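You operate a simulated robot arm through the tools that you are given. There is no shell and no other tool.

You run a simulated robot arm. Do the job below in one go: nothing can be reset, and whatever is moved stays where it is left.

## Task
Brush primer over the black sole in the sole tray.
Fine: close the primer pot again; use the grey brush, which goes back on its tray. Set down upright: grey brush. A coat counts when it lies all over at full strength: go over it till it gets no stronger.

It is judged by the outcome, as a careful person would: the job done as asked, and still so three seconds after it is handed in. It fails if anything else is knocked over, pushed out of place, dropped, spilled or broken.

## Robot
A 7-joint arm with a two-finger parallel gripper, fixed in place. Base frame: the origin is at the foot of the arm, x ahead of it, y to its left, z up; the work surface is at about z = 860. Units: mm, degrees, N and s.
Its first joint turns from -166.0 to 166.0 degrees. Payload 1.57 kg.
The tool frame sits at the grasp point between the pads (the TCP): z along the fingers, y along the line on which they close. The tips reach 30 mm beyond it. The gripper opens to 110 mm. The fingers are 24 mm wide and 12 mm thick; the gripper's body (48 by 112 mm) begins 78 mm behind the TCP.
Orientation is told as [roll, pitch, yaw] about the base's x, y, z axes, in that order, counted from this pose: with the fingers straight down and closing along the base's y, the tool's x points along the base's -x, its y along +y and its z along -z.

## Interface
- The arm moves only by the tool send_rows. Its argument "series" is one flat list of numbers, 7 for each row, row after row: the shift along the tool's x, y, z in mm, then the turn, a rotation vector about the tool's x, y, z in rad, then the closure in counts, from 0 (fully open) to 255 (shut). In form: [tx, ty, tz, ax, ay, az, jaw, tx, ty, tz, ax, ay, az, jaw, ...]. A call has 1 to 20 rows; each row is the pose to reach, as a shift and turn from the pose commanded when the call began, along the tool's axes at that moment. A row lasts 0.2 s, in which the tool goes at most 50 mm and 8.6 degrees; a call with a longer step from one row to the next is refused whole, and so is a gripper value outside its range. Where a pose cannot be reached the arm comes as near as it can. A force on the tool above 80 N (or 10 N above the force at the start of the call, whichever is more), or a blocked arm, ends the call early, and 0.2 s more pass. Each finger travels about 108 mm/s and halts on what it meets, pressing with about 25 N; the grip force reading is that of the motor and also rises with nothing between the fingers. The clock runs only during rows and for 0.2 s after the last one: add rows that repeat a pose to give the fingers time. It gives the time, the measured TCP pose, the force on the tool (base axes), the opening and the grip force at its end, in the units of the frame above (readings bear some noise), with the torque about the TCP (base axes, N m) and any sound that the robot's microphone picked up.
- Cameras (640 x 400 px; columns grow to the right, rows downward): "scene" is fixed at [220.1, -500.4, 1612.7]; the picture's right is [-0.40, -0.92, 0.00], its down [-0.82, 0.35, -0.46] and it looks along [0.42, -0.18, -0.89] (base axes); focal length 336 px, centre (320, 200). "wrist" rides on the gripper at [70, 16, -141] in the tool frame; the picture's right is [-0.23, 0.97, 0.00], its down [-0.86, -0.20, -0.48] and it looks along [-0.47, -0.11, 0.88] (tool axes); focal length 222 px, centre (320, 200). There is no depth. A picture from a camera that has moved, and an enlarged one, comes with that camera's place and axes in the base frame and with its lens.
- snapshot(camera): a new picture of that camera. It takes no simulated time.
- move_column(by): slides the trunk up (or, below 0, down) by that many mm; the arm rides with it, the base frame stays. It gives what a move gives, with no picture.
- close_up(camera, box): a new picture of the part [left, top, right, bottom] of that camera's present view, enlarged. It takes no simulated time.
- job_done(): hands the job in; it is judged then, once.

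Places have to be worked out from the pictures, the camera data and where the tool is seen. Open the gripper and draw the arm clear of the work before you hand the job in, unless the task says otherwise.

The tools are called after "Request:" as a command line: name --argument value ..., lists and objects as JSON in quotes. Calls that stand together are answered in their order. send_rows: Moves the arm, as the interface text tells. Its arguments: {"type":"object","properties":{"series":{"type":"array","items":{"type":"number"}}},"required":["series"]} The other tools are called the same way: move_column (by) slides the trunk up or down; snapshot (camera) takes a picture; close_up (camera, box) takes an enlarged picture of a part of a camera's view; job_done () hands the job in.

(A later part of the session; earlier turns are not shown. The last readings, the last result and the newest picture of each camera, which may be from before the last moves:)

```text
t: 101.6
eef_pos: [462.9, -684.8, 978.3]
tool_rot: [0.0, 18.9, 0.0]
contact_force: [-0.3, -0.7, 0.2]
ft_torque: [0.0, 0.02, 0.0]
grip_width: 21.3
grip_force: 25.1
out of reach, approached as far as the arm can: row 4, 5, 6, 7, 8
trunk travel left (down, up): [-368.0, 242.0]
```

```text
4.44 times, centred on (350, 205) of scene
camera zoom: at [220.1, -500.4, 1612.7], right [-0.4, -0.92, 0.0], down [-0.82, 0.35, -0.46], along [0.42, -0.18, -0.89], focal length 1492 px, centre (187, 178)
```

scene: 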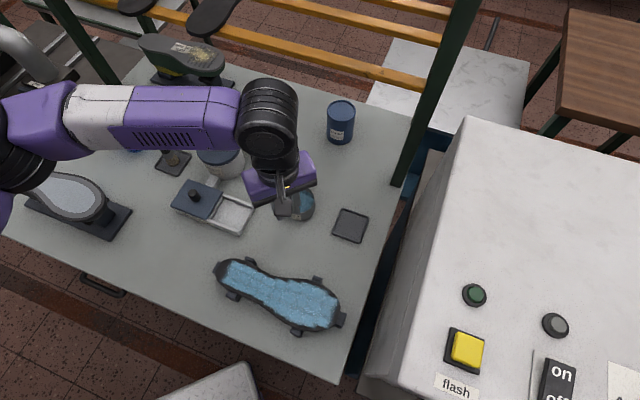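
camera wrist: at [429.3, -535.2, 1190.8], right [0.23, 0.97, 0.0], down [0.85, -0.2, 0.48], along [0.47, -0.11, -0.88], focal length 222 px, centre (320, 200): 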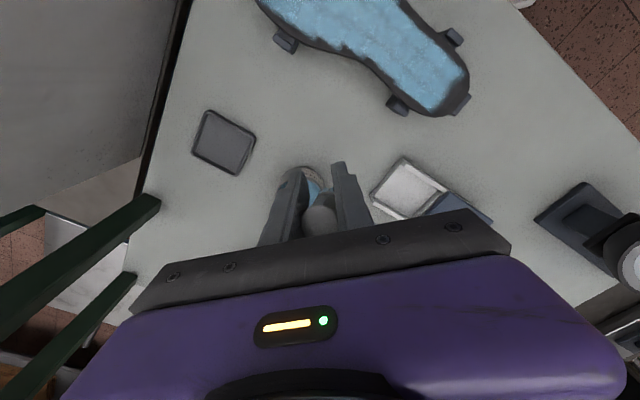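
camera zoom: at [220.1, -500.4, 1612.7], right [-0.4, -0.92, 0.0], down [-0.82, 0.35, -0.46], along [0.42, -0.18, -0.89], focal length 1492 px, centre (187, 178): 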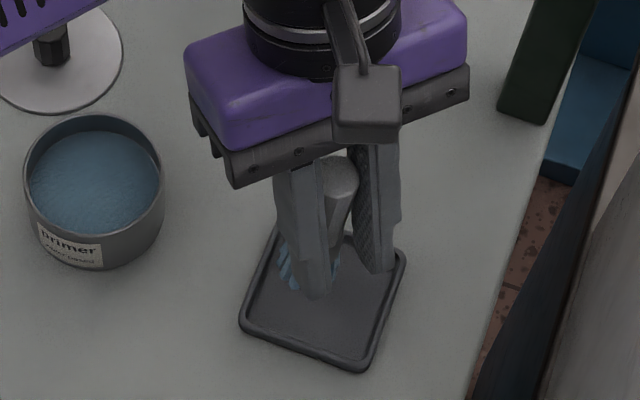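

The tilted tool can't quite reach the tray centre (about 8 mm short in y). I go up 80 mm and lower the trunk by the same amount to gain reach.

Request:
send_rows --series '[13, 0, -37.8, 0, 0, 0, 255, 26, 0, -75.6, 0, 0, 0, 255, 26, 0, -75.6, 0, 0, 0, 255]'

Request:
move_column --by -80

Request:
snapshot --camera "scene"

```text
t: 102.4
eef_pos: [460.7, -678.1, 1057.0]
tool_rot: [-0.1, 18.9, 0.0]
contact_force: [0.0, 0.1, -0.7]
ft_torque: [0.04, -0.01, 0.01]
grip_width: 21.4
grip_force: 24.8
out of reach, approached as far as the arm can: row 2, 3
trunk travel left (down, up): [-368.0, 242.0]
```

```text
t: 103.6
eef_pos: [461.4, -677.1, 977.4]
tool_rot: [0.0, 19.0, 0.0]
contact_force: [0.1, 0.1, -0.7]
ft_torque: [0.03, 0.06, -0.01]
grip_width: 21.2
grip_force: 24.6
trunk travel left (down, up): [-288.0, 322.0]
```

```text
taken
```

scene: 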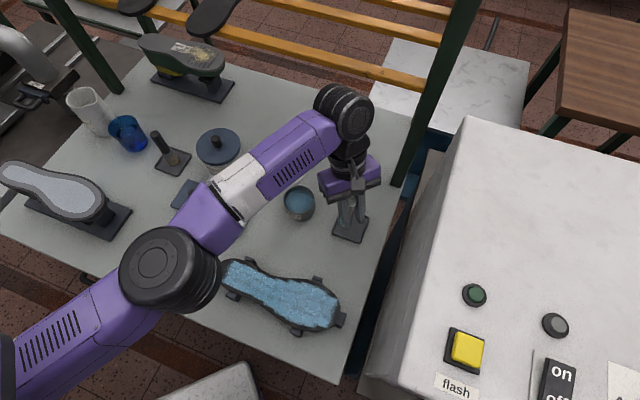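

Now I shift to bring the brush over the tray's centre.

Request:
send_rows --series '[-2, -8, -0.7, 0, 0, 0, 255, -3.8, -16, -1.3, 0, 0, 0, 255, -3.8, -16, -1.3, 0, 0, 0, 255]'

Request:
close_up --camera "wrist" --box '[220, 80, 420, 240]'

Request:
close_up --camera "scene" --box '[310, 160, 390, 250]'

```text
t: 104.4
eef_pos: [460.5, -679.0, 978.2]
tool_rot: [0.0, 18.9, 0.0]
contact_force: [-0.4, -0.1, -1.7]
ft_torque: [0.0, 0.0, 0.02]
grip_width: 21.0
grip_force: 24.9
out of reach, approached as far as the arm can: row 1, 2, 3
trunk travel left (down, up): [-288.0, 322.0]
```

```text
2.50 times, centred on (320, 160) of wrist
camera zoom: at [440.5, -663.3, 1134.8], right [0.22, 0.97, -0.07], down [0.96, -0.2, 0.18], along [0.16, -0.11, -0.98], focal length 555 px, centre (320, 300)
```

zoom: 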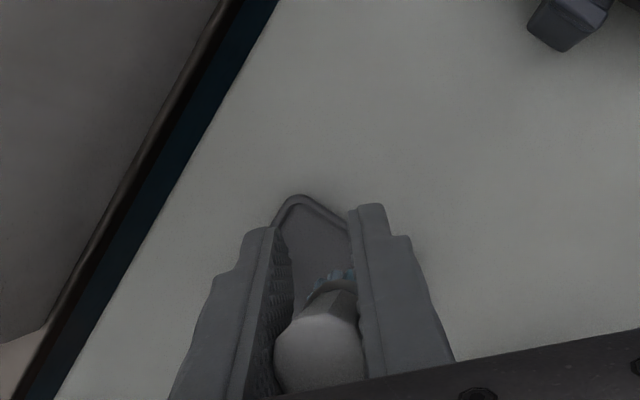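

```text
4.44 times, centred on (350, 205) of scene
camera zoom: at [220.1, -500.4, 1612.7], right [-0.4, -0.92, 0.0], down [-0.82, 0.35, -0.46], along [0.42, -0.18, -0.89], focal length 1492 px, centre (187, 178)
```

zoom: 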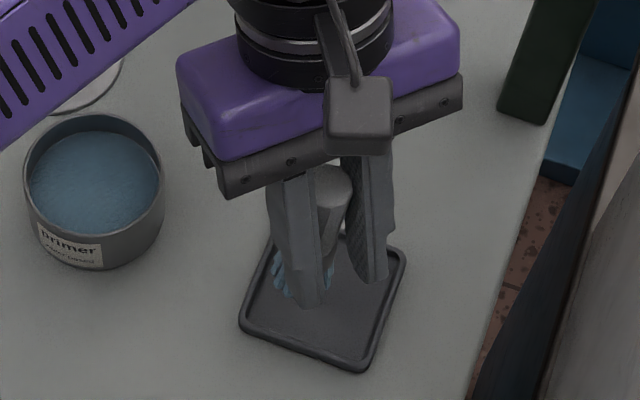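

Raising the tool relative to the shoulder made reach worse here, so the wrist bend is the limit and a higher trunk should help. I raise the trunk 160 mm and then come down with the arm.

Request:
move_column --by 160

Request:
send_rows --series '[-13, 0, 37.8, 0, 0, 0, 255, -26, 0, 75.6, 0, 0, 0, 255, -39, 0, 113.5, 0, 0, 0, 255, -52, 0, 151.3, 0, 0, 0, 255, -54, -8, 150.5, 0, 0, 0, 255, -56, -16, 150, 0, 0, 0, 255, -56, -16, 150, 0, 0, 0, 255]'

Request:
close_up --camera "wrist" --box '[220, 80, 420, 240]'

Request:
close_up --camera "scene" --box '[310, 160, 390, 250]'

```text
t: 106.2
eef_pos: [461.4, -678.8, 1137.8]
tool_rot: [0.0, 18.9, 0.1]
contact_force: [1.2, -0.5, -0.2]
ft_torque: [0.0, -0.02, 0.01]
grip_width: 21.4
grip_force: 25.4
trunk travel left (down, up): [-448.0, 162.0]
```

```text
t: 107.8
eef_pos: [460.0, -683.3, 979.3]
tool_rot: [0.0, 18.9, 0.0]
contact_force: [0.2, -0.3, -1.1]
ft_torque: [0.01, 0.02, 0.02]
grip_width: 21.2
grip_force: 25.3
out of reach, approached as far as the arm can: row 2, 5, 6, 7
trunk travel left (down, up): [-448.0, 162.0]
```

```text
2.50 times, centred on (320, 160) of wrist
camera zoom: at [440.4, -667.8, 1136.1], right [0.22, 0.97, -0.07], down [0.96, -0.2, 0.18], along [0.16, -0.11, -0.98], focal length 555 px, centre (320, 300)
```

zoom: 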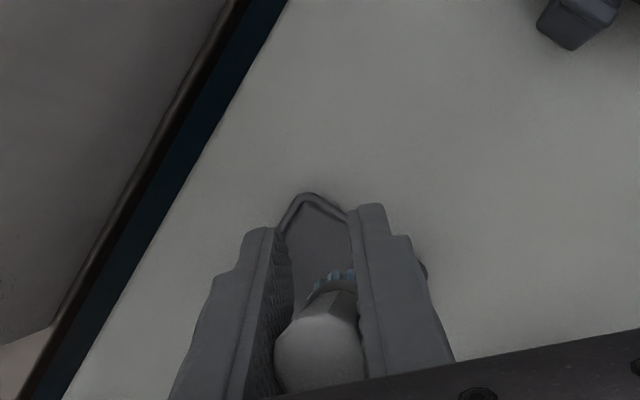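

```text
4.44 times, centred on (350, 205) of scene
camera zoom: at [220.1, -500.4, 1612.7], right [-0.4, -0.92, 0.0], down [-0.82, 0.35, -0.46], along [0.42, -0.18, -0.89], focal length 1492 px, centre (187, 178)
```

zoom: 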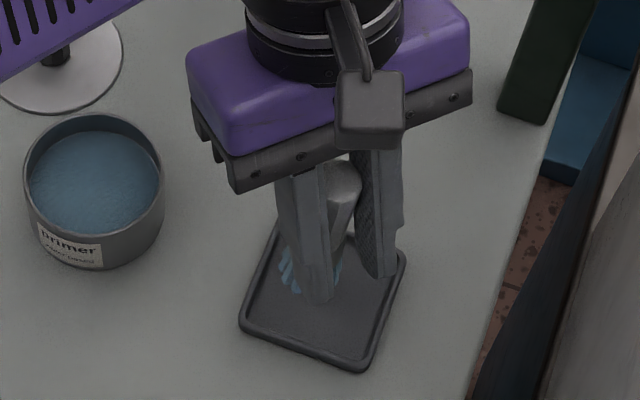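

The tray is a 68 mm square turned 45°, centred near (479.5, -694.7), and the brush now hangs vertically at about (472, -686), which would already fit inside. I nudge it further in and come down 15 mm.

Request:
send_rows --series '[-5.7, -3, -2, 0, 0, 0, 255, -8, -3, 5, 0, 0, 0, 255, -10.6, -3, 12.2, 0, 0, 0, 255, -10.6, -3, 12.2, 0, 0, 0, 255]'

Request:
close_up --camera "wrist" --box '[220, 80, 420, 240]'

Request:
close_up --camera "scene" --box '[310, 160, 390, 250]'

```text
t: 108.8
eef_pos: [464.1, -681.2, 965.7]
tool_rot: [0.1, 18.9, -0.1]
contact_force: [0.0, -0.2, -0.2]
ft_torque: [-0.01, -0.01, -0.01]
grip_width: 21.2
grip_force: 24.7
out of reach, approached as far as the arm can: row 1, 2, 3, 4
trunk travel left (down, up): [-448.0, 162.0]
```

```text
2.50 times, centred on (320, 160) of wrist
camera zoom: at [444.0, -665.2, 1122.6], right [0.22, 0.97, -0.07], down [0.96, -0.2, 0.18], along [0.16, -0.11, -0.98], focal length 555 px, centre (320, 300)
```

zoom: 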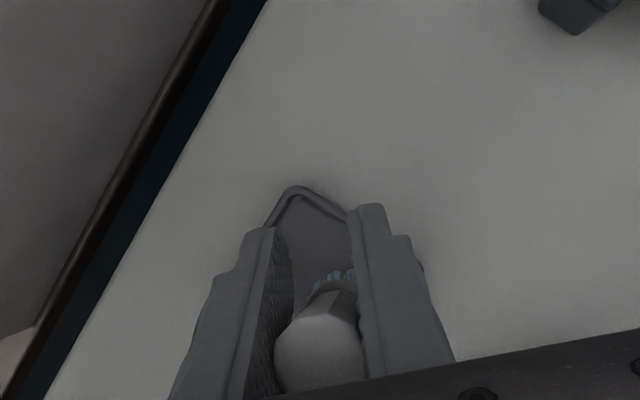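

```text
4.44 times, centred on (350, 205) of scene
camera zoom: at [220.1, -500.4, 1612.7], right [-0.4, -0.92, 0.0], down [-0.82, 0.35, -0.46], along [0.42, -0.18, -0.89], focal length 1492 px, centre (187, 178)
```

zoom: 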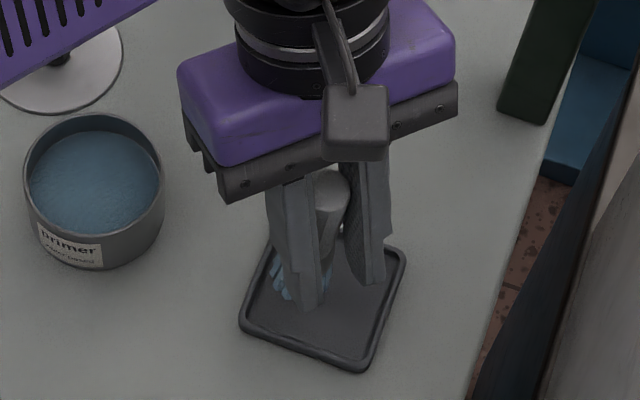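

Reach is limited radially at this tool pitch. I reduce the pitch by 4°, which gains some reach and leaves the brush only slightly off vertical, and move it further towards the tray centre.

Request:
send_rows --series '[0, 0, 0, 0, -0.035, 0, 255, 0, 0, 0, 0, -0.07, 0, 255, -1, -4, 0, 0, -0.07, 0, 255, -2, -8, 0, 0, -0.07, 0, 255, -2, -8, 0, 0, -0.07, 0, 255]'

Request:
close_up --camera "wrist" --box '[220, 80, 420, 240]'

Request:
close_up --camera "scene" --box '[310, 160, 390, 250]'

```text
t: 110.0
eef_pos: [467.1, -687.4, 965.4]
tool_rot: [0.1, 14.8, 0.0]
contact_force: [-0.3, -1.1, 0.3]
ft_torque: [-0.02, -0.03, 0.02]
grip_width: 21.4
grip_force: 25.4
out of reach, approached as far as the arm can: row 2
trunk travel left (down, up): [-448.0, 162.0]
```

```text
2.50 times, centred on (320, 160) of wrist
camera zoom: at [435.6, -670.6, 1120.3], right [0.22, 0.97, -0.06], down [0.95, -0.2, 0.24], along [0.22, -0.11, -0.97], focal length 555 px, centre (320, 300)
```

zoom: 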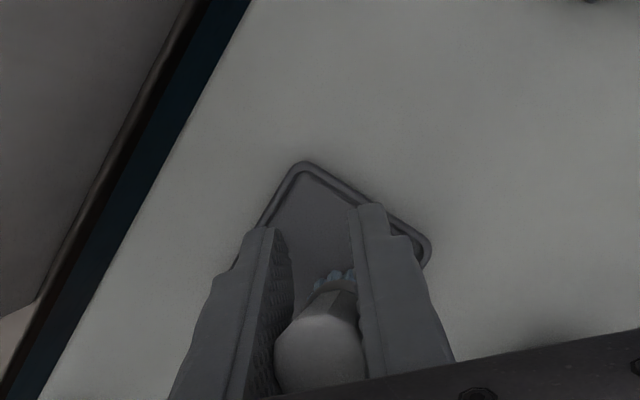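

```text
4.44 times, centred on (350, 205) of scene
camera zoom: at [220.1, -500.4, 1612.7], right [-0.4, -0.92, 0.0], down [-0.82, 0.35, -0.46], along [0.42, -0.18, -0.89], focal length 1492 px, centre (187, 178)
```

zoom: 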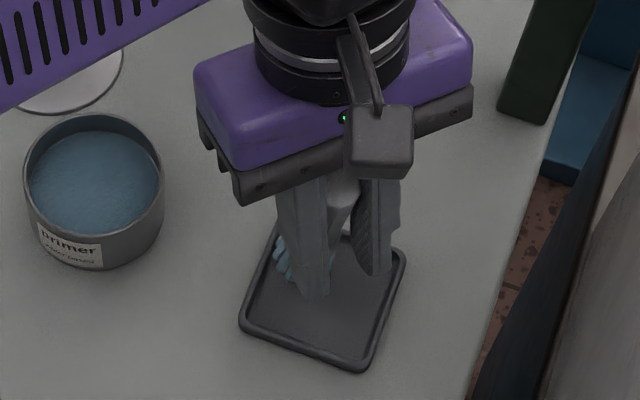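

Now within reach, and the brush tip is over the tray about 6 mm from its centre. I correct by a few mm and lower 8 mm.

Request:
send_rows --series '[2.9, -4, 0.8, 0, 0, 0, 255, 1.6, -4, 5.6, 0, 0, 0, 255, 0.8, -4, 8.5, 0, 0, 0, 255, 0.8, -4, 8.5, 0, 0, 0, 255]'

Request:
close_up --camera "scene" --box '[320, 180, 380, 245]'

```text
t: 111.0
eef_pos: [461.3, -686.2, 958.3]
tool_rot: [0.0, 14.9, 0.0]
contact_force: [0.5, -0.8, -0.7]
ft_torque: [0.0, 0.0, 0.01]
grip_width: 21.4
grip_force: 25.3
out of reach, approached as far as the arm can: row 1, 2, 3, 4
trunk travel left (down, up): [-448.0, 162.0]
```

```text
6.15 times, centred on (350, 212) of scene
camera zoom: at [220.1, -500.4, 1612.7], right [-0.4, -0.92, 0.0], down [-0.82, 0.35, -0.46], along [0.42, -0.18, -0.89], focal length 2066 px, centre (135, 123)
```

zoom: 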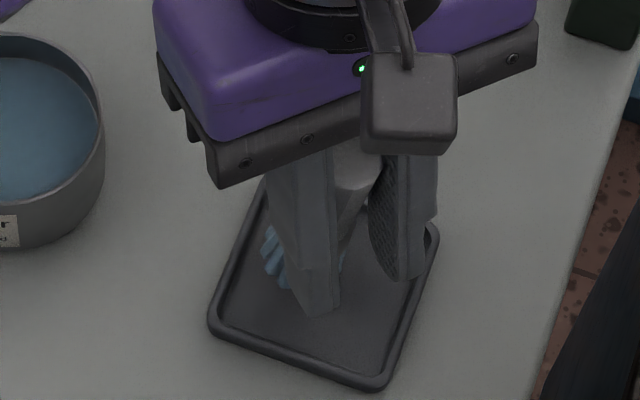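

The bristles are inside the tray's rim. I lower in small steps to contact.

Request:
send_rows --series '[-0.5, 0, 1.9, 0, 0, 0, 255, -0.9, 0, 3.4, 0, 0, 0, 255, -0.9, 0, 3.4, 0, 0, 0, 255]'

```text
t: 111.8
eef_pos: [459.8, -686.6, 953.8]
tool_rot: [0.0, 14.9, 0.0]
contact_force: [0.1, -0.2, -0.3]
ft_torque: [0.01, -0.01, 0.01]
grip_width: 21.3
grip_force: 25.0
trunk travel left (down, up): [-448.0, 162.0]
```

No contact yet at z 953.8, so I continue down.

Request:
send_rows --series '[-0.5, 0, 1.9, 0, 0, 0, 255, -0.9, 0, 3.4, 0, 0, 0, 255, -0.9, 0, 3.4, 0, 0, 0, 255]'

Request:
close_up --camera "scene" --box '[320, 180, 380, 245]'

```text
t: 112.6
eef_pos: [462.5, -685.5, 951.2]
tool_rot: [0.0, 14.9, 0.0]
contact_force: [-0.1, 0.0, -1.4]
ft_torque: [-0.01, 0.01, -0.01]
grip_width: 21.3
grip_force: 25.3
trunk travel left (down, up): [-448.0, 162.0]
```

```text
6.15 times, centred on (350, 212) of scene
camera zoom: at [220.1, -500.4, 1612.7], right [-0.4, -0.92, 0.0], down [-0.82, 0.35, -0.46], along [0.42, -0.18, -0.89], focal length 2066 px, centre (135, 123)
```

zoom: 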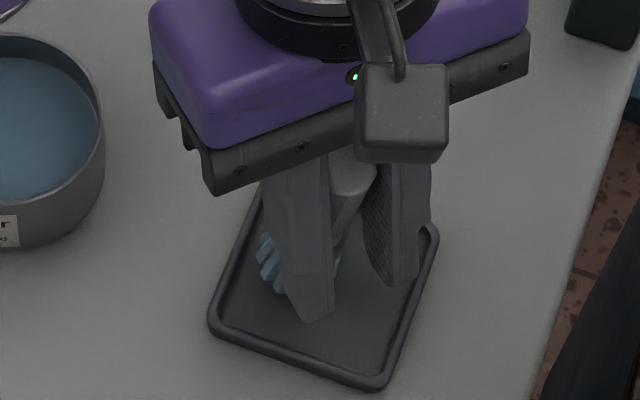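

Still free; another 2.5 mm.

Request:
send_rows --series '[-0.4, 0, 1.5, 0, 0, 0, 255, -0.7, 0, 2.5, 0, 0, 0, 255, -0.7, 0, 2.5, 0, 0, 0, 255]'

```text
t: 113.4
eef_pos: [462.2, -686.0, 947.9]
tool_rot: [0.1, 14.8, 0.0]
contact_force: [0.0, 0.1, -0.5]
ft_torque: [0.03, 0.0, 0.0]
grip_width: 21.2
grip_force: 25.5
trunk travel left (down, up): [-448.0, 162.0]
```

Still free at z 947.9; another 2.5 mm.

Request:
send_rows --series '[-0.4, 0, 1.5, 0, 0, 0, 255, -0.7, 0, 2.5, 0, 0, 0, 255, -0.7, 0, 2.5, 0, 0, 0, 255]'

Request:
close_up --camera "scene" --box '[320, 180, 380, 245]'

Request:
close_up --camera "wrist" --box '[220, 80, 420, 240]'

```text
t: 114.2
eef_pos: [461.5, -684.6, 943.8]
tool_rot: [-0.1, 14.9, 0.0]
contact_force: [1.2, -0.8, 2.6]
ft_torque: [-0.02, -0.11, -0.02]
grip_width: 21.2
grip_force: 25.0
trunk travel left (down, up): [-448.0, 162.0]
```

```text
6.15 times, centred on (350, 212) of scene
camera zoom: at [220.1, -500.4, 1612.7], right [-0.4, -0.92, 0.0], down [-0.82, 0.35, -0.46], along [0.42, -0.18, -0.89], focal length 2066 px, centre (135, 123)
```

zoom: 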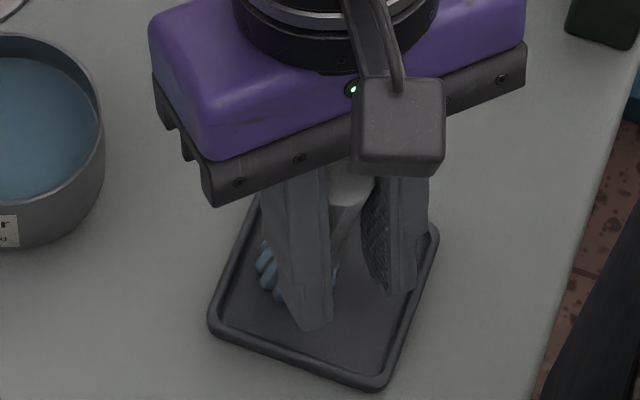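

```text
2.50 times, centred on (320, 160) of wrist
camera zoom: at [430.0, -669.5, 1099.6], right [0.22, 0.97, -0.06], down [0.95, -0.2, 0.24], along [0.22, -0.11, -0.97], focal length 555 px, centre (320, 300)
```

zoom: 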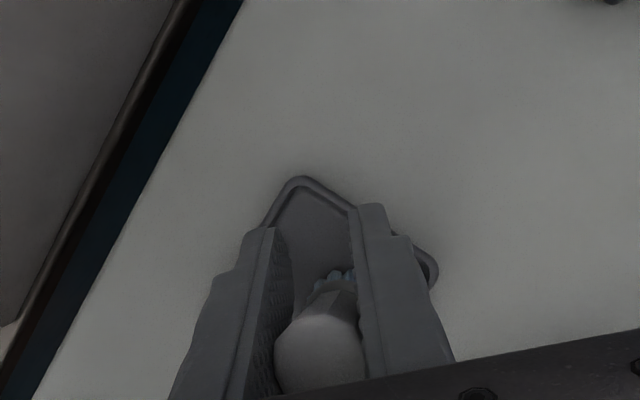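

Light contact of 2.6 N, with the bristles inside the tray and a slight residual lean. I open the fingers gradually so the brush settles flat.

Request:
send_rows --series '[0, 0, 0, 0, 0, 0, 215, 0, 0, 0, 0, 0, 0, 205, 0, 0, 0, 0, 0, 0, 200, 0, 0, 0, 0, 0, 0, 195, 0, 0, 0, 0, 0, 0, 185, 0, 0, 0, 0, 0, 0, 185]'

Request:
close_up --camera "scene" --box '[320, 180, 380, 245]'

Request:
close_up --camera "wrist" --box '[220, 80, 420, 240]'

```text
t: 115.6
eef_pos: [462.0, -684.8, 943.9]
tool_rot: [0.0, 15.0, 0.0]
contact_force: [-0.5, -1.0, 0.4]
ft_torque: [-0.02, 0.01, 0.0]
grip_width: 30.2
grip_force: 0.1
trunk travel left (down, up): [-448.0, 162.0]
```

```text
6.15 times, centred on (350, 212) of scene
camera zoom: at [220.1, -500.4, 1612.7], right [-0.4, -0.92, 0.0], down [-0.82, 0.35, -0.46], along [0.42, -0.18, -0.89], focal length 2066 px, centre (135, 123)
```

zoom: 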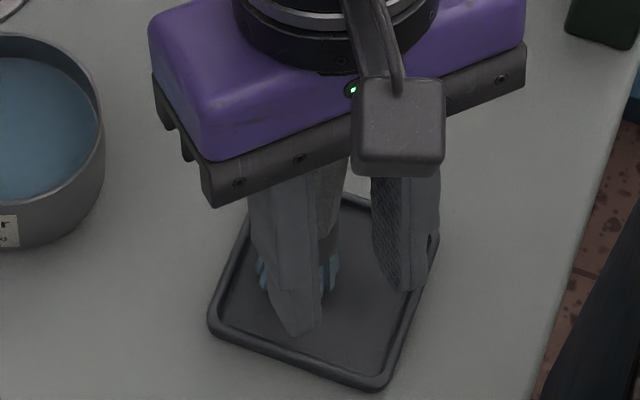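

```text
2.50 times, centred on (320, 160) of wrist
camera zoom: at [430.0, -669.5, 1099.4], right [0.22, 0.97, -0.06], down [0.95, -0.2, 0.24], along [0.22, -0.11, -0.97], focal length 555 px, centre (320, 300)
```

zoom: 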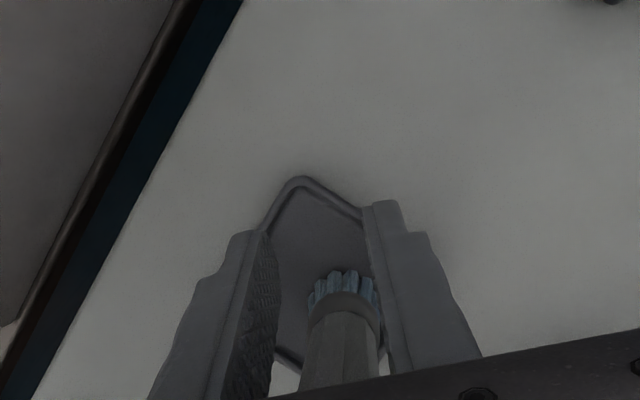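

The brush stands by itself in the tray. I open wider and withdraw straight up, then bring the tool back to vertical.

Request:
send_rows --series '[0, 0, 0, 0, 0, 0, 150, 0, 0, 0, 0, 0, 0, 116, 7.8, 0, -29, 0, 0, 0, 116, 15.5, 0, -58, 0, 0, 0, 116, 25.9, 0, -96.6, 0, 0, 0, 116, 33.7, 0, -125.6, 0, 0, 0, 116, 33.7, 0, -125.6, 0, -0.13, 0, 116, 33.7, 0, -125.6, 0, -0.26, 0, 116, 33.7, 0, -125.6, 0, -0.26, 0, 116]'

Request:
snapshot --camera "wrist"

Request:
close_up --camera "scene" --box '[320, 180, 380, 245]'

```text
t: 117.6
eef_pos: [462.4, -686.7, 1074.5]
tool_rot: [-0.1, -0.1, 0.1]
contact_force: [-0.5, 0.2, 0.2]
ft_torque: [-0.02, 0.0, 0.01]
grip_width: 59.7
grip_force: 0.1
trunk travel left (down, up): [-448.0, 162.0]
```

```text
taken
camera wrist: at [392.9, -670.2, 1216.1], right [0.23, 0.97, 0.0], down [0.85, -0.2, 0.48], along [0.47, -0.11, -0.88], focal length 222 px, centre (320, 200)
```

wrist: 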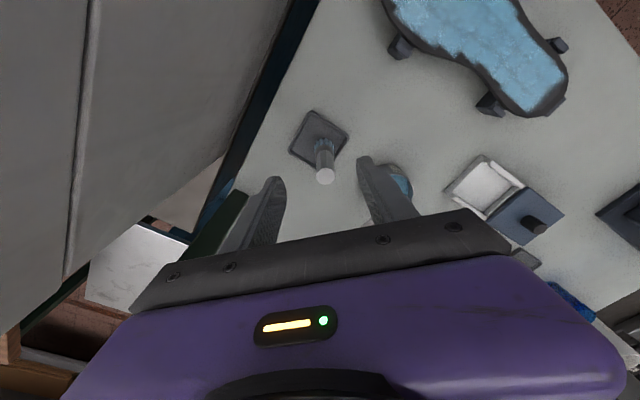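

```text
6.15 times, centred on (350, 212) of scene
camera zoom: at [220.1, -500.4, 1612.7], right [-0.4, -0.92, 0.0], down [-0.82, 0.35, -0.46], along [0.42, -0.18, -0.89], focal length 2066 px, centre (135, 123)
```

zoom: 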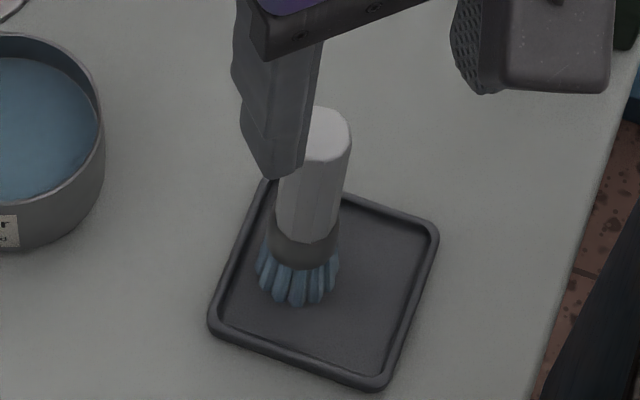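

The brush stands upright in its tray at about (490, -689). To be sure of full strength I'll make one more gentle pass, so first I bring the trunk back down for better reach and look before regrasping.

Request:
send_rows --series '[-10, -1, -40, 0, 0, 0, 116, -27.6, -2.3, -80, 0, 0, 0, 116, -27.6, -2.3, -80, 0, 0, 0, 116]'

Request:
move_column --by -80

Request:
close_up --camera "wrist" --box '[260, 90, 380, 190]'

Request:
close_up --camera "scene" --box '[320, 180, 380, 245]'

```text
t: 118.4
eef_pos: [489.7, -689.7, 1156.3]
tool_rot: [0.0, 0.0, 0.0]
contact_force: [0.7, 0.0, -0.3]
ft_torque: [0.01, 0.0, -0.03]
grip_width: 60.0
grip_force: 0.0
trunk travel left (down, up): [-448.0, 162.0]
```

```text
t: 119.6
eef_pos: [489.5, -689.6, 1075.6]
tool_rot: [0.0, 0.1, 0.0]
contact_force: [0.4, 0.1, 0.2]
ft_torque: [-0.02, 0.01, 0.02]
grip_width: 60.1
grip_force: 0.0
trunk travel left (down, up): [-368.0, 242.0]
```

```text
4.00 times, centred on (320, 140) of wrist
camera zoom: at [420.7, -673.4, 1217.3], right [0.23, 0.97, 0.0], down [0.86, -0.2, 0.48], along [0.47, -0.11, -0.88], focal length 888 px, centre (320, 440)
```

zoom: 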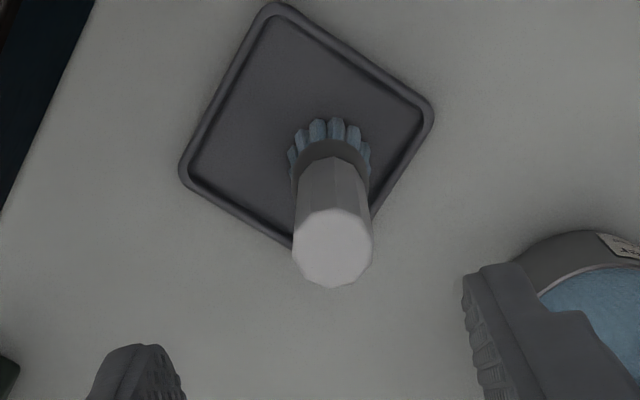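

```text
6.15 times, centred on (350, 212) of scene
camera zoom: at [220.1, -500.4, 1612.7], right [-0.4, -0.92, 0.0], down [-0.82, 0.35, -0.46], along [0.42, -0.18, -0.89], focal length 2066 px, centre (135, 123)
```

zoom: 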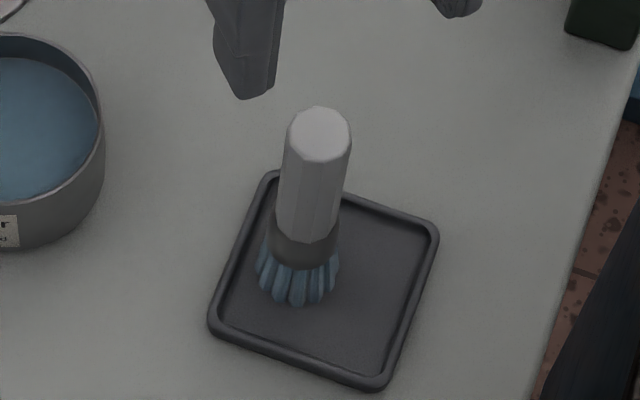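

The brush axis is at about (489, -686.5). I shift 3 mm in y, descend to TCP z ≈ 953, and check before closing.

Request:
send_rows --series '[0.5, 3, 35, 0, 0, 0, 116, 0.5, 3, 75, 0, 0, 0, 116, 0.5, 3, 105, 0, 0, 0, 116, 0.5, 3, 122, 0, 0, 0, 116, 0.5, 3, 122, 0, 0, 0, 116]'

Request:
close_up --camera "wrist" --box '[240, 100, 400, 240]'

```text
t: 120.8
eef_pos: [488.1, -688.4, 953.0]
tool_rot: [0.0, 0.0, 0.0]
contact_force: [1.2, -0.1, -0.3]
ft_torque: [0.01, 0.01, -0.02]
grip_width: 60.0
grip_force: 0.1
trunk travel left (down, up): [-368.0, 242.0]
```

```text
2.86 times, centred on (320, 170) of wrist
camera zoom: at [419.1, -672.4, 1095.6], right [0.23, 0.97, 0.0], down [0.85, -0.2, 0.48], along [0.47, -0.11, -0.88], focal length 635 px, centre (320, 286)
```

zoom: 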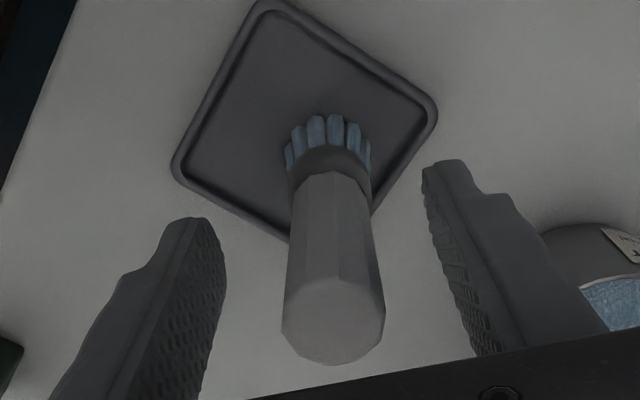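

The handle is centred. I close on it and lift.

Request:
send_rows --series '[0, 0, 0, 0, 0, 0, 160, 0, 0, 0, 0, 0, 0, 195, 0, 0, 0, 0, 0, 0, 225, 0, 0, 0, 0, 0, 0, 255, 0, 0, 0, 0, 0, 0, 255, 0, 0, 0, 0, 0, 0, 255, 0, 0, -10, 0, 0, 0, 255, 0, 0, -45, 0, 0, 0, 255, 0, 0, -90, 0, 0, 0, 255, 0, 0, -98, 0, 0, 0, 255]'

Request:
close_up --camera "wrist" --box '[240, 100, 400, 240]'

```text
t: 123.0
eef_pos: [486.7, -685.4, 1051.7]
tool_rot: [0.0, 0.1, -0.1]
contact_force: [1.3, -0.5, -0.3]
ft_torque: [0.02, 0.02, -0.01]
grip_width: 21.3
grip_force: 25.2
trunk travel left (down, up): [-368.0, 242.0]
```

```text
2.86 times, centred on (320, 170) of wrist
camera zoom: at [417.4, -669.4, 1193.2], right [0.23, 0.97, 0.0], down [0.86, -0.2, 0.48], along [0.47, -0.11, -0.88], focal length 635 px, centre (320, 286)
```

zoom: 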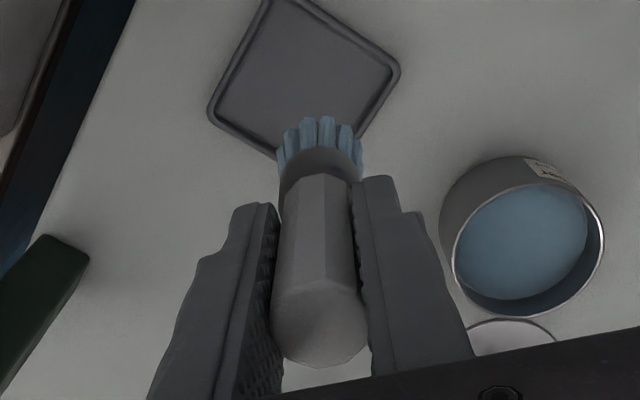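

Held straight. I travel to the pot and lower to near the bottom of the primer.

Request:
send_rows --series '[-25, 24, 0, 0, 0, 0, 255, -50, 48, 0, 0, 0, 0, 255, -75, 72, 0, 0, 0, 0, 255, -89.5, 86, 0, 0, 0, 0, 255, -89.5, 86, 0, 0, 0, 0, 255, -89.5, 86, 35, 0, 0, 0, 255, -89.5, 86, 65, 0, 0, 0, 255, -89.5, 86, 76, 0, 0, 0, 255, -89.5, 86, 80, 0, 0, 0, 255, -89.5, 86, 80, 0, 0, 0, 255]'

Request:
close_up --camera "wrist" --box '[240, 80, 400, 240]'

```text
t: 125.2
eef_pos: [580.2, -601.0, 973.5]
tool_rot: [-0.2, -0.1, 0.1]
contact_force: [1.6, -0.1, 20.8]
ft_torque: [0.13, -0.18, 0.03]
grip_width: 21.6
grip_force: 24.9
trunk travel left (down, up): [-368.0, 242.0]
```

```text
2.50 times, centred on (320, 160) of wrist
camera zoom: at [510.9, -584.5, 1114.6], right [0.23, 0.97, 0.0], down [0.85, -0.2, 0.48], along [0.47, -0.11, -0.88], focal length 555 px, centre (320, 300)
```

zoom: 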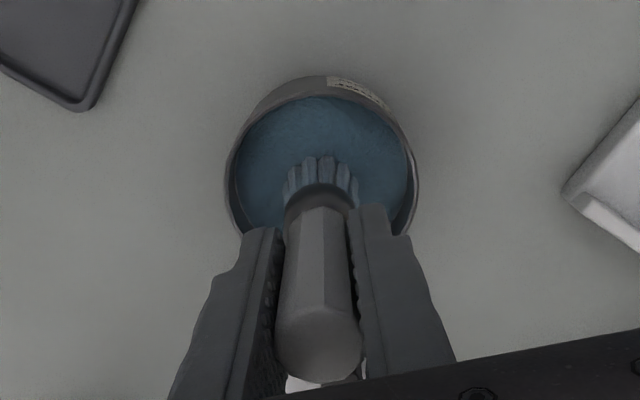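

Dipped. I lift, drain, go to the heel end of the midline, and touch down lightly.

Request:
send_rows --series '[0, 0, -8, 0, 0, 0, 255, 0, 0, -22, 0, 0, 0, 255, 0, 0, -40, 0, 0, 0, 255, 0, 0, -40, 0, 0, 0, 255, 0, 0, -40, 0, 0, 0, 255, 0, 0, -80, 0, 0, 0, 255, 18, 36, -80, 0, 0, 0, 255, 38, 74, -80, 0, 0, 0, 255, 58, 112, -80, 0, 0, 0, 255, 78, 150, -80, 0, 0, 0, 255, 97, 186, -80, 0, 0, 0, 255, 105.4, 200.7, -80, 0, 0, 0, 255, 105.4, 200.7, -80, 0, 0, 0, 255, 105.4, 200.7, -45, 0, 0, 0, 255, 105.4, 200.7, -24, 0, 0, 0, 255, 105.4, 200.7, -18.5, 0, 0, 0, 255, 105.4, 200.7, -17.3, 0, 0, 0, 255, 105.4, 200.7, -17.3, 0, 0, 0, 255]'

Request:
close_up --camera "wrist" --box '[220, 60, 420, 240]'

```text
t: 129.0
eef_pos: [475.9, -399.1, 986.9]
tool_rot: [-0.1, -0.1, 0.1]
contact_force: [1.9, 7.0, 20.5]
ft_torque: [0.47, -0.12, 0.0]
grip_width: 21.4
grip_force: 25.2
trunk travel left (down, up): [-368.0, 242.0]
```

```text
2.22 times, centred on (320, 150) of wrist
camera zoom: at [406.0, -383.1, 1129.3], right [0.23, 0.97, 0.0], down [0.85, -0.2, 0.48], along [0.47, -0.11, -0.88], focal length 494 px, centre (320, 311)
```

zoom: 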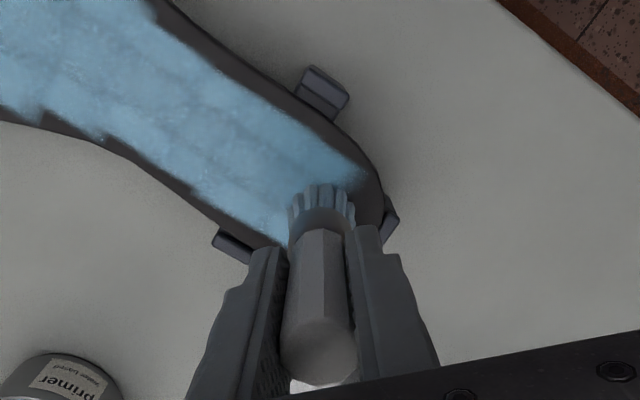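

The force is 20 N, so I ease 1.5 mm and run a full midline stroke to the toe, then back along the far forefoot.

Request:
send_rows --series '[10.1, -9.7, -1.5, 0, 0, 0, 255, 20.2, -19.4, -1.5, 0, 0, 0, 255, 30.3, -29.2, -1.5, 0, 0, 0, 255, 40.4, -38.9, -1.5, 0, 0, 0, 255, 50.5, -48.6, -1.5, 0, 0, 0, 255, 60.6, -58.3, -1.5, 0, 0, 0, 255, 70.8, -68, -1.5, 0, 0, 0, 255, 80.1, -78.4, -1.5, 0, 0, 0, 255, 89.5, -88.8, -1.5, 0, 0, 0, 255, 98.9, -99.2, -1.4, 0, 0, 0, 255, 108.2, -109.6, -1.3, 0, 0, 0, 255, 117.6, -120, -1.2, 0, 0, 0, 255, 127.7, -129.7, -1.1, 0, 0, 0, 255, 137.8, -139.4, -1, 0, 0, 0, 255, 147.2, -149.8, -1, 0, 0, 0, 255, 153.9, -157.2, -1, 0, 0, 0, 255, 135.3, -160.5, -1, 0, 0, 0, 255, 122.8, -155.6, -0.9, 0, 0, 0, 255, 110.5, -147.9, -0.8, 0, 0, 0, 255, 101.1, -137.5, -0.8, 0, 0, 0, 255]'

Request:
close_up --camera "wrist" --box '[180, 40, 500, 240]'

Request:
close_up --camera "scene" --box '[200, 240, 360, 350]'

```text
t: 133.2
eef_pos: [372.7, -537.1, 990.9]
tool_rot: [-0.1, 0.1, 0.0]
contact_force: [-0.1, -0.1, -0.2]
ft_torque: [0.02, 0.01, -0.02]
grip_width: 21.3
grip_force: 25.1
trunk travel left (down, up): [-368.0, 242.0]
```

```text
2.00 times, centred on (340, 140) of wrist
camera zoom: at [302.4, -521.2, 1132.7], right [0.23, 0.97, 0.0], down [0.86, -0.2, 0.48], along [0.47, -0.11, -0.88], focal length 444 px, centre (280, 320)
```

zoom: 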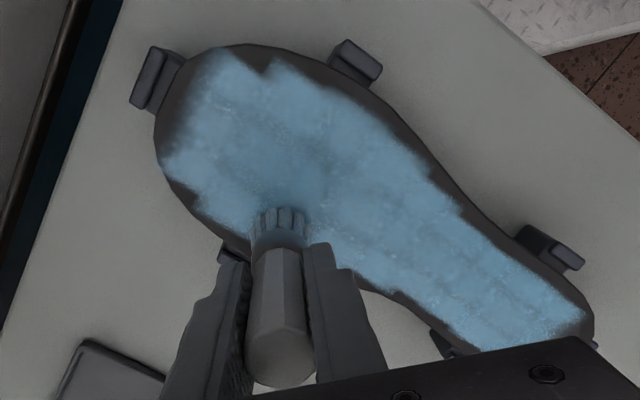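

```text
3.64 times, centred on (280, 295) of scene
camera zoom: at [220.1, -500.4, 1612.7], right [-0.4, -0.92, 0.0], down [-0.82, 0.35, -0.46], along [0.42, -0.18, -0.89], focal length 1221 px, centre (466, -146)
```

zoom: 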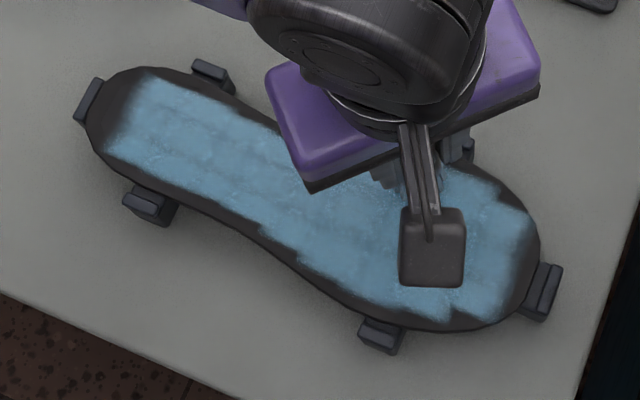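

The brush has risen clear (z 990.9, no force), so that stroke barely touched. I lower by 3 mm to regain light contact.

Request:
send_rows --series '[0, 0, 1.5, 0, 0, 0, 255, 0, 0, 3, 0, 0, 0, 255, 0, 0, 3, 0, 0, 0, 255]'

```text
t: 134.0
eef_pos: [372.8, -537.1, 987.5]
tool_rot: [-0.1, 0.0, 0.0]
contact_force: [0.2, 0.5, 5.9]
ft_torque: [0.14, -0.01, 0.0]
grip_width: 21.6
grip_force: 25.2
trunk travel left (down, up): [-368.0, 242.0]
```

6 N of contact, good. I brush the forefoot loop and middle, then back along the midline to the waist with this light pressure.

Request:
send_rows --series '[11.5, -9.8, 0.4, 0, 0, 0, 255, 26, -16.9, 0.4, 0, 0, 0, 255, 43.6, -18.5, 0.4, 0, 0, 0, 255, 54, -9.2, 0.4, 0, 0, 0, 255, 54.2, 8.5, 0.4, 0, 0, 0, 255, 47.9, 23, 0.4, 0, 0, 0, 255, 37.1, 33.5, 0.4, 0, 0, 0, 255, 24.8, 42.6, 0.5, 0, 0, 0, 255, 21.9, 26.5, 0.5, 0, 0, 0, 255, 27.5, 11.3, 0.5, 0, 0, 0, 255, 36.8, -0.5, 0.5, 0, 0, 0, 255, 23, 7.3, 0.5, 0, 0, 0, 255, 11.5, 17.1, 0.6, 0, 0, 0, 255, 2.2, 28.9, 0.6, 0, 0, 0, 255, -7.1, 40.7, 0.7, 0, 0, 0, 255, -17.1, 51.8, 0.7, 0, 0, 0, 255, -27.2, 62.9, 0.8, 0, 0, 0, 255, -37.9, 73.4, 0.8, 0, 0, 0, 255, -48, 84.5, 0.9, 0, 0, 0, 255, -58.8, 95, 0.9, 0, 0, 0, 255]'

Request:
close_up --camera "wrist" --box '[140, 20, 460, 220]'

Request:
close_up --camera "scene" --box '[200, 240, 360, 350]'

```text
t: 138.2
eef_pos: [432.6, -441.0, 985.1]
tool_rot: [0.0, 0.0, -0.1]
contact_force: [-2.8, -3.7, 5.5]
ft_torque: [-0.25, 0.12, -0.02]
grip_width: 21.1
grip_force: 25.3
trunk travel left (down, up): [-368.0, 242.0]
```

```text
2.00 times, centred on (300, 120) of wrist
camera zoom: at [363.1, -426.3, 1127.7], right [0.23, 0.97, 0.0], down [0.85, -0.2, 0.48], along [0.47, -0.11, -0.88], focal length 444 px, centre (360, 360)
```

zoom: 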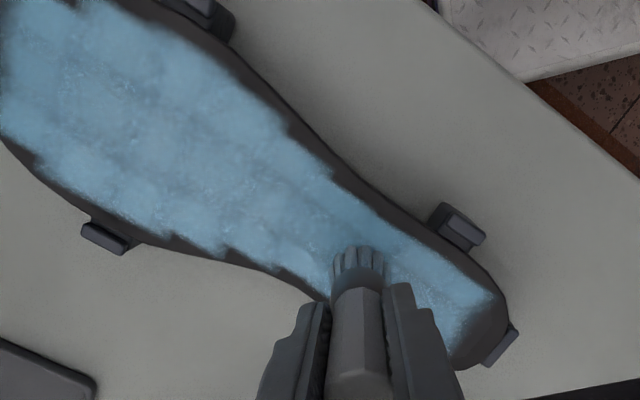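

```text
3.64 times, centred on (280, 295) of scene
camera zoom: at [220.1, -500.4, 1612.7], right [-0.4, -0.92, 0.0], down [-0.82, 0.35, -0.46], along [0.42, -0.18, -0.89], focal length 1221 px, centre (466, -146)
```

zoom: 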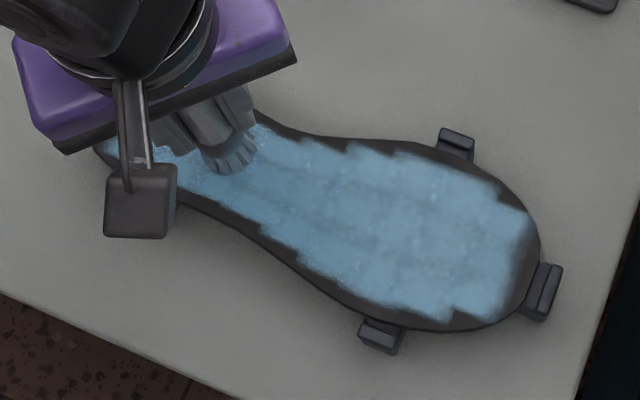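

Contact remains a gentle 5–6 N. I continue over the heel: midline, far side back to the waist, and the near side.

Request:
send_rows --series '[-10.8, 10.5, 0.1, 0, 0, 0, 255, -21.6, 20.9, 0.1, 0, 0, 0, 255, -31.6, 32.1, 0.1, 0, 0, 0, 255, -39.6, 41, 0.1, 0, 0, 0, 255, -47, 34.3, 0.1, 0, 0, 0, 255, -42, 22.7, 0.2, 0, 0, 0, 255, -31.9, 11.6, 0.2, 0, 0, 0, 255, -21.2, 1.1, 0.2, 0, 0, 0, 255, -10.4, -9.4, 0.2, 0, 0, 0, 255, 1.1, -19.2, 0.3, 0, 0, 0, 255, 12.7, -29, 0.3, 0, 0, 0, 255, 23.4, -39.4, 0.3, 0, 0, 0, 255, 33.1, -30.7, 0.4, 0, 0, 0, 255, 38.6, -19, 0.4, 0, 0, 0, 255, 29.3, -7.2, 0.5, 0, 0, 0, 255, 19.3, 4, 0.5, 0, 0, 0, 255, 8.5, 14.4, 0.6, 0, 0, 0, 255, -3, 24.2, 0.6, 0, 0, 0, 255, -14.5, 34, 0.7, 0, 0, 0, 255, -25.4, 41.6, 0.7, 0, 0, 0, 255]'

Request:
close_up --camera "wrist" --box '[140, 20, 460, 220]'

Request:
close_up --camera "scene" --box '[200, 240, 360, 350]'

```text
t: 142.4
eef_pos: [457.0, -400.6, 985.3]
tool_rot: [0.2, 0.0, -0.1]
contact_force: [-1.3, -0.7, 0.9]
ft_torque: [-0.05, 0.03, -0.03]
grip_width: 21.2
grip_force: 24.9
trunk travel left (down, up): [-368.0, 242.0]
```

```text
2.00 times, centred on (300, 120) of wrist
camera zoom: at [386.7, -384.6, 1126.5], right [0.23, 0.97, 0.0], down [0.85, -0.2, 0.48], along [0.47, -0.11, -0.88], focal length 444 px, centre (360, 360)
```

zoom: 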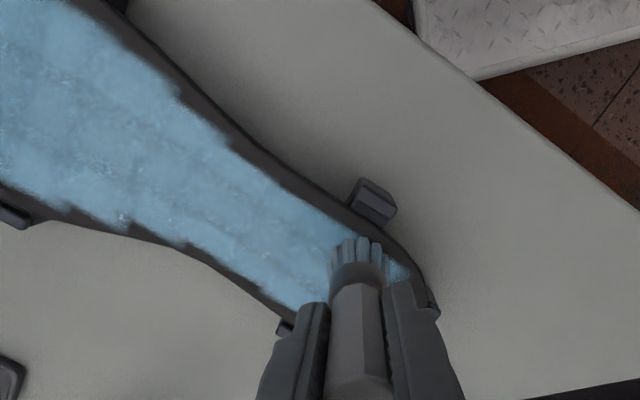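

```text
3.64 times, centred on (280, 295) of scene
camera zoom: at [220.1, -500.4, 1612.7], right [-0.4, -0.92, 0.0], down [-0.82, 0.35, -0.46], along [0.42, -0.18, -0.89], focal length 1221 px, centre (466, -146)
```

zoom: 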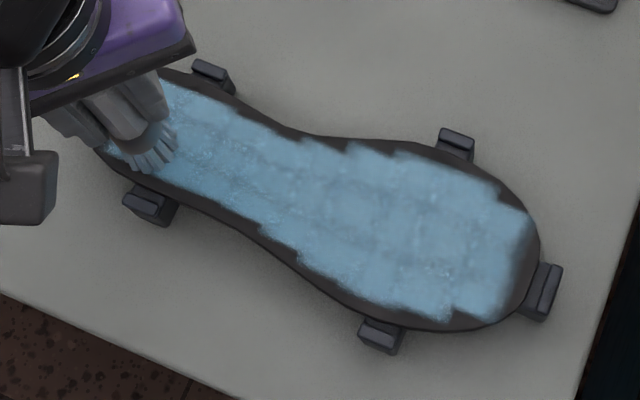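

A full extra pass is done with gentle contact. I lift and carry the brush towards its tray, then compare the coat with the earlier pictures.

Request:
send_rows --series '[0, 0, -35, 0, 0, 0, 255, 0, 0, -68, 0, 0, 0, 255, -3, -40, -68, 0, 0, 0, 255, -6, -83, -68, 0, 0, 0, 255, -9, -126, -68, 0, 0, 0, 255, -12, -169, -68, 0, 0, 0, 255, -16, -212, -68, 0, 0, 0, 255, -20, -255, -68, 0, 0, 0, 255, -22.5, -290, -68, 0, 0, 0, 255, -22.5, -294, -68, 0, 0, 0, 255, -22.5, -294, -68, 0, 0, 0, 255]'

Request:
close_up --camera "scene" --box '[200, 240, 360, 350]'

Request:
close_up --camera "scene" --box '[205, 245, 285, 305]'

Request:
close_up --camera "scene" --box '[270, 270, 350, 335]'

Request:
close_up --camera "wrist" --box '[240, 80, 400, 240]'

Request:
close_up --camera "scene" --box '[310, 140, 400, 245]'

```text
t: 144.8
eef_pos: [477.6, -695.3, 1052.4]
tool_rot: [0.1, 0.0, -0.1]
contact_force: [-0.3, -0.1, -0.2]
ft_torque: [0.0, 0.01, 0.0]
grip_width: 21.5
grip_force: 24.7
trunk travel left (down, up): [-368.0, 242.0]
```

```text
3.64 times, centred on (280, 295) of scene
camera zoom: at [220.1, -500.4, 1612.7], right [-0.4, -0.92, 0.0], down [-0.82, 0.35, -0.46], along [0.42, -0.18, -0.89], focal length 1221 px, centre (466, -146)
```

zoom: 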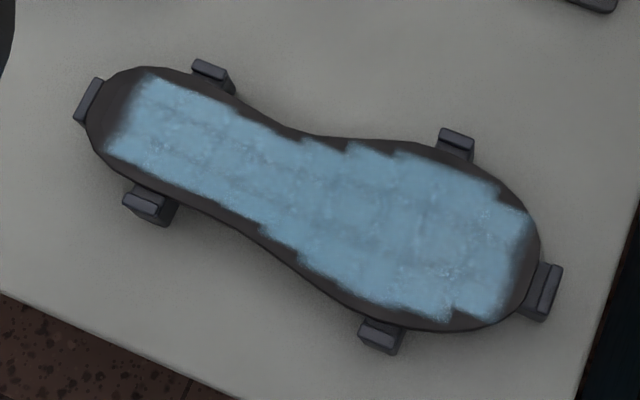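

```text
6.67 times, centred on (245, 275) of scene
camera zoom: at [220.1, -500.4, 1612.7], right [-0.4, -0.92, 0.0], down [-0.82, 0.35, -0.46], along [0.42, -0.18, -0.89], focal length 2238 px, centre (820, -300)
```

zoom: 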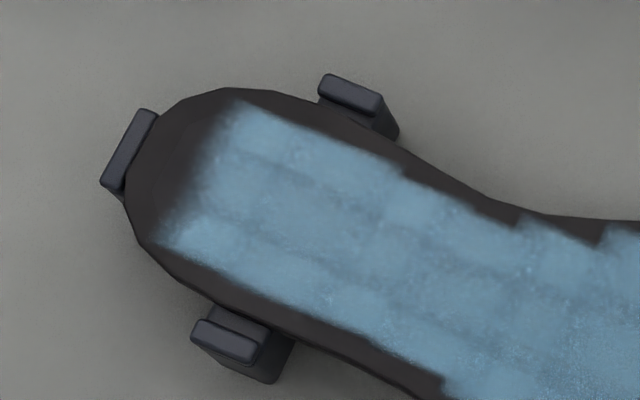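

```text
6.15 times, centred on (310, 302) of scene
camera zoom: at [220.1, -500.4, 1612.7], right [-0.4, -0.92, 0.0], down [-0.82, 0.35, -0.46], along [0.42, -0.18, -0.89], focal length 2066 px, centre (382, -431)
```

zoom: 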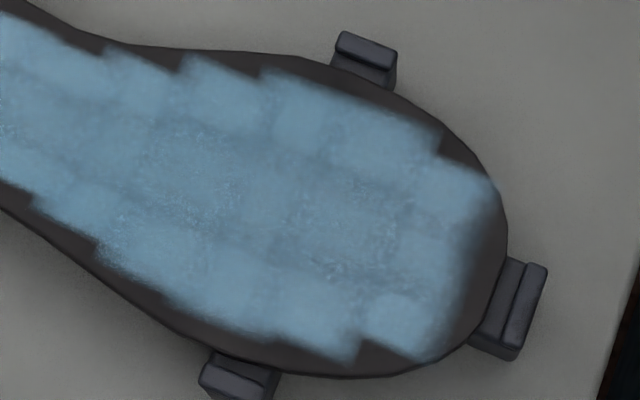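

```text
2.50 times, centred on (320, 160) of wrist
camera zoom: at [407.5, -679.3, 1194.2], right [0.23, 0.97, 0.0], down [0.85, -0.2, 0.48], along [0.47, -0.11, -0.88], focal length 555 px, centre (320, 300)
```

zoom: 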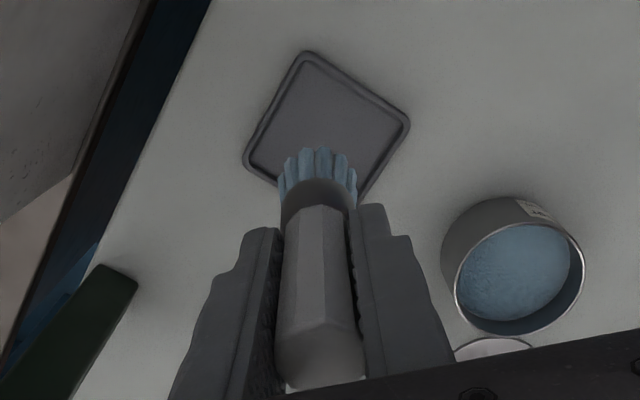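

```text
3.81 times, centred on (355, 192) of scene
camera zoom: at [220.1, -500.4, 1612.7], right [-0.4, -0.92, 0.0], down [-0.82, 0.35, -0.46], along [0.42, -0.18, -0.89], focal length 1279 px, centre (187, 229)
```

zoom: 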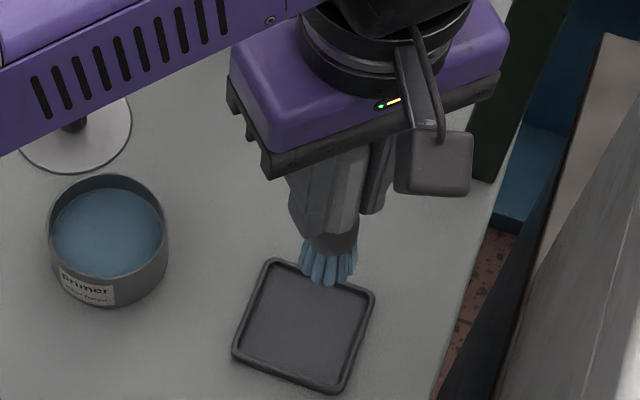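

The coat looks the same as before the extra pass, so it is at full strength. The brush hangs straight over its tray, and I lower it to near the floor.

Request:
send_rows --series '[-1, 0, 35, 0, 0, 0, 255, -1, 0, 70, 0, 0, 0, 255, -1, 0, 90, 0, 0, 0, 255, -1, 0, 96, 0, 0, 0, 255, -1, 0, 96, 0, 0, 0, 255]'

Request:
close_up --camera "wrist" --box '[240, 100, 400, 240]'

Request:
close_up --camera "scene" --box '[320, 180, 380, 245]'

```text
t: 146.0
eef_pos: [479.5, -694.1, 957.9]
tool_rot: [-0.1, 0.0, 0.0]
contact_force: [-0.2, -0.5, -1.1]
ft_torque: [0.0, 0.01, 0.0]
grip_width: 21.4
grip_force: 25.4
trunk travel left (down, up): [-368.0, 242.0]
```

```text
2.86 times, centred on (320, 170) of wrist
camera zoom: at [410.0, -678.7, 1099.5], right [0.23, 0.97, 0.0], down [0.86, -0.2, 0.48], along [0.47, -0.11, -0.88], focal length 635 px, centre (320, 286)
```

zoom: 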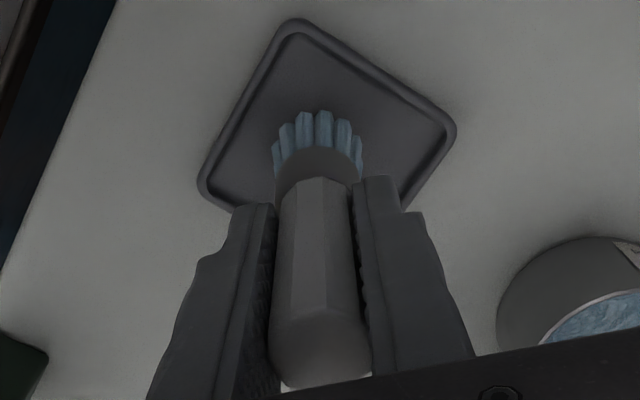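

```text
6.15 times, centred on (350, 212) of scene
camera zoom: at [220.1, -500.4, 1612.7], right [-0.4, -0.92, 0.0], down [-0.82, 0.35, -0.46], along [0.42, -0.18, -0.89], focal length 2066 px, centre (135, 123)
```

zoom: 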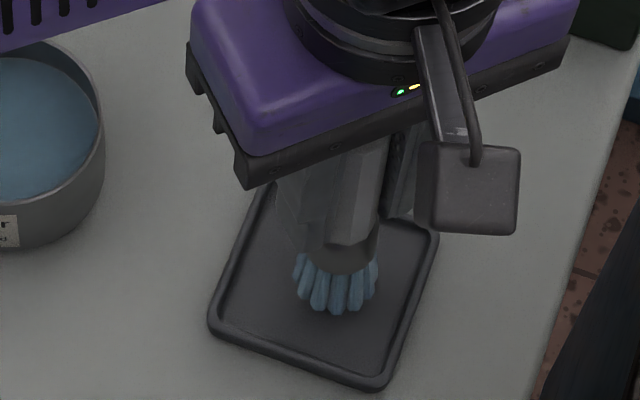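

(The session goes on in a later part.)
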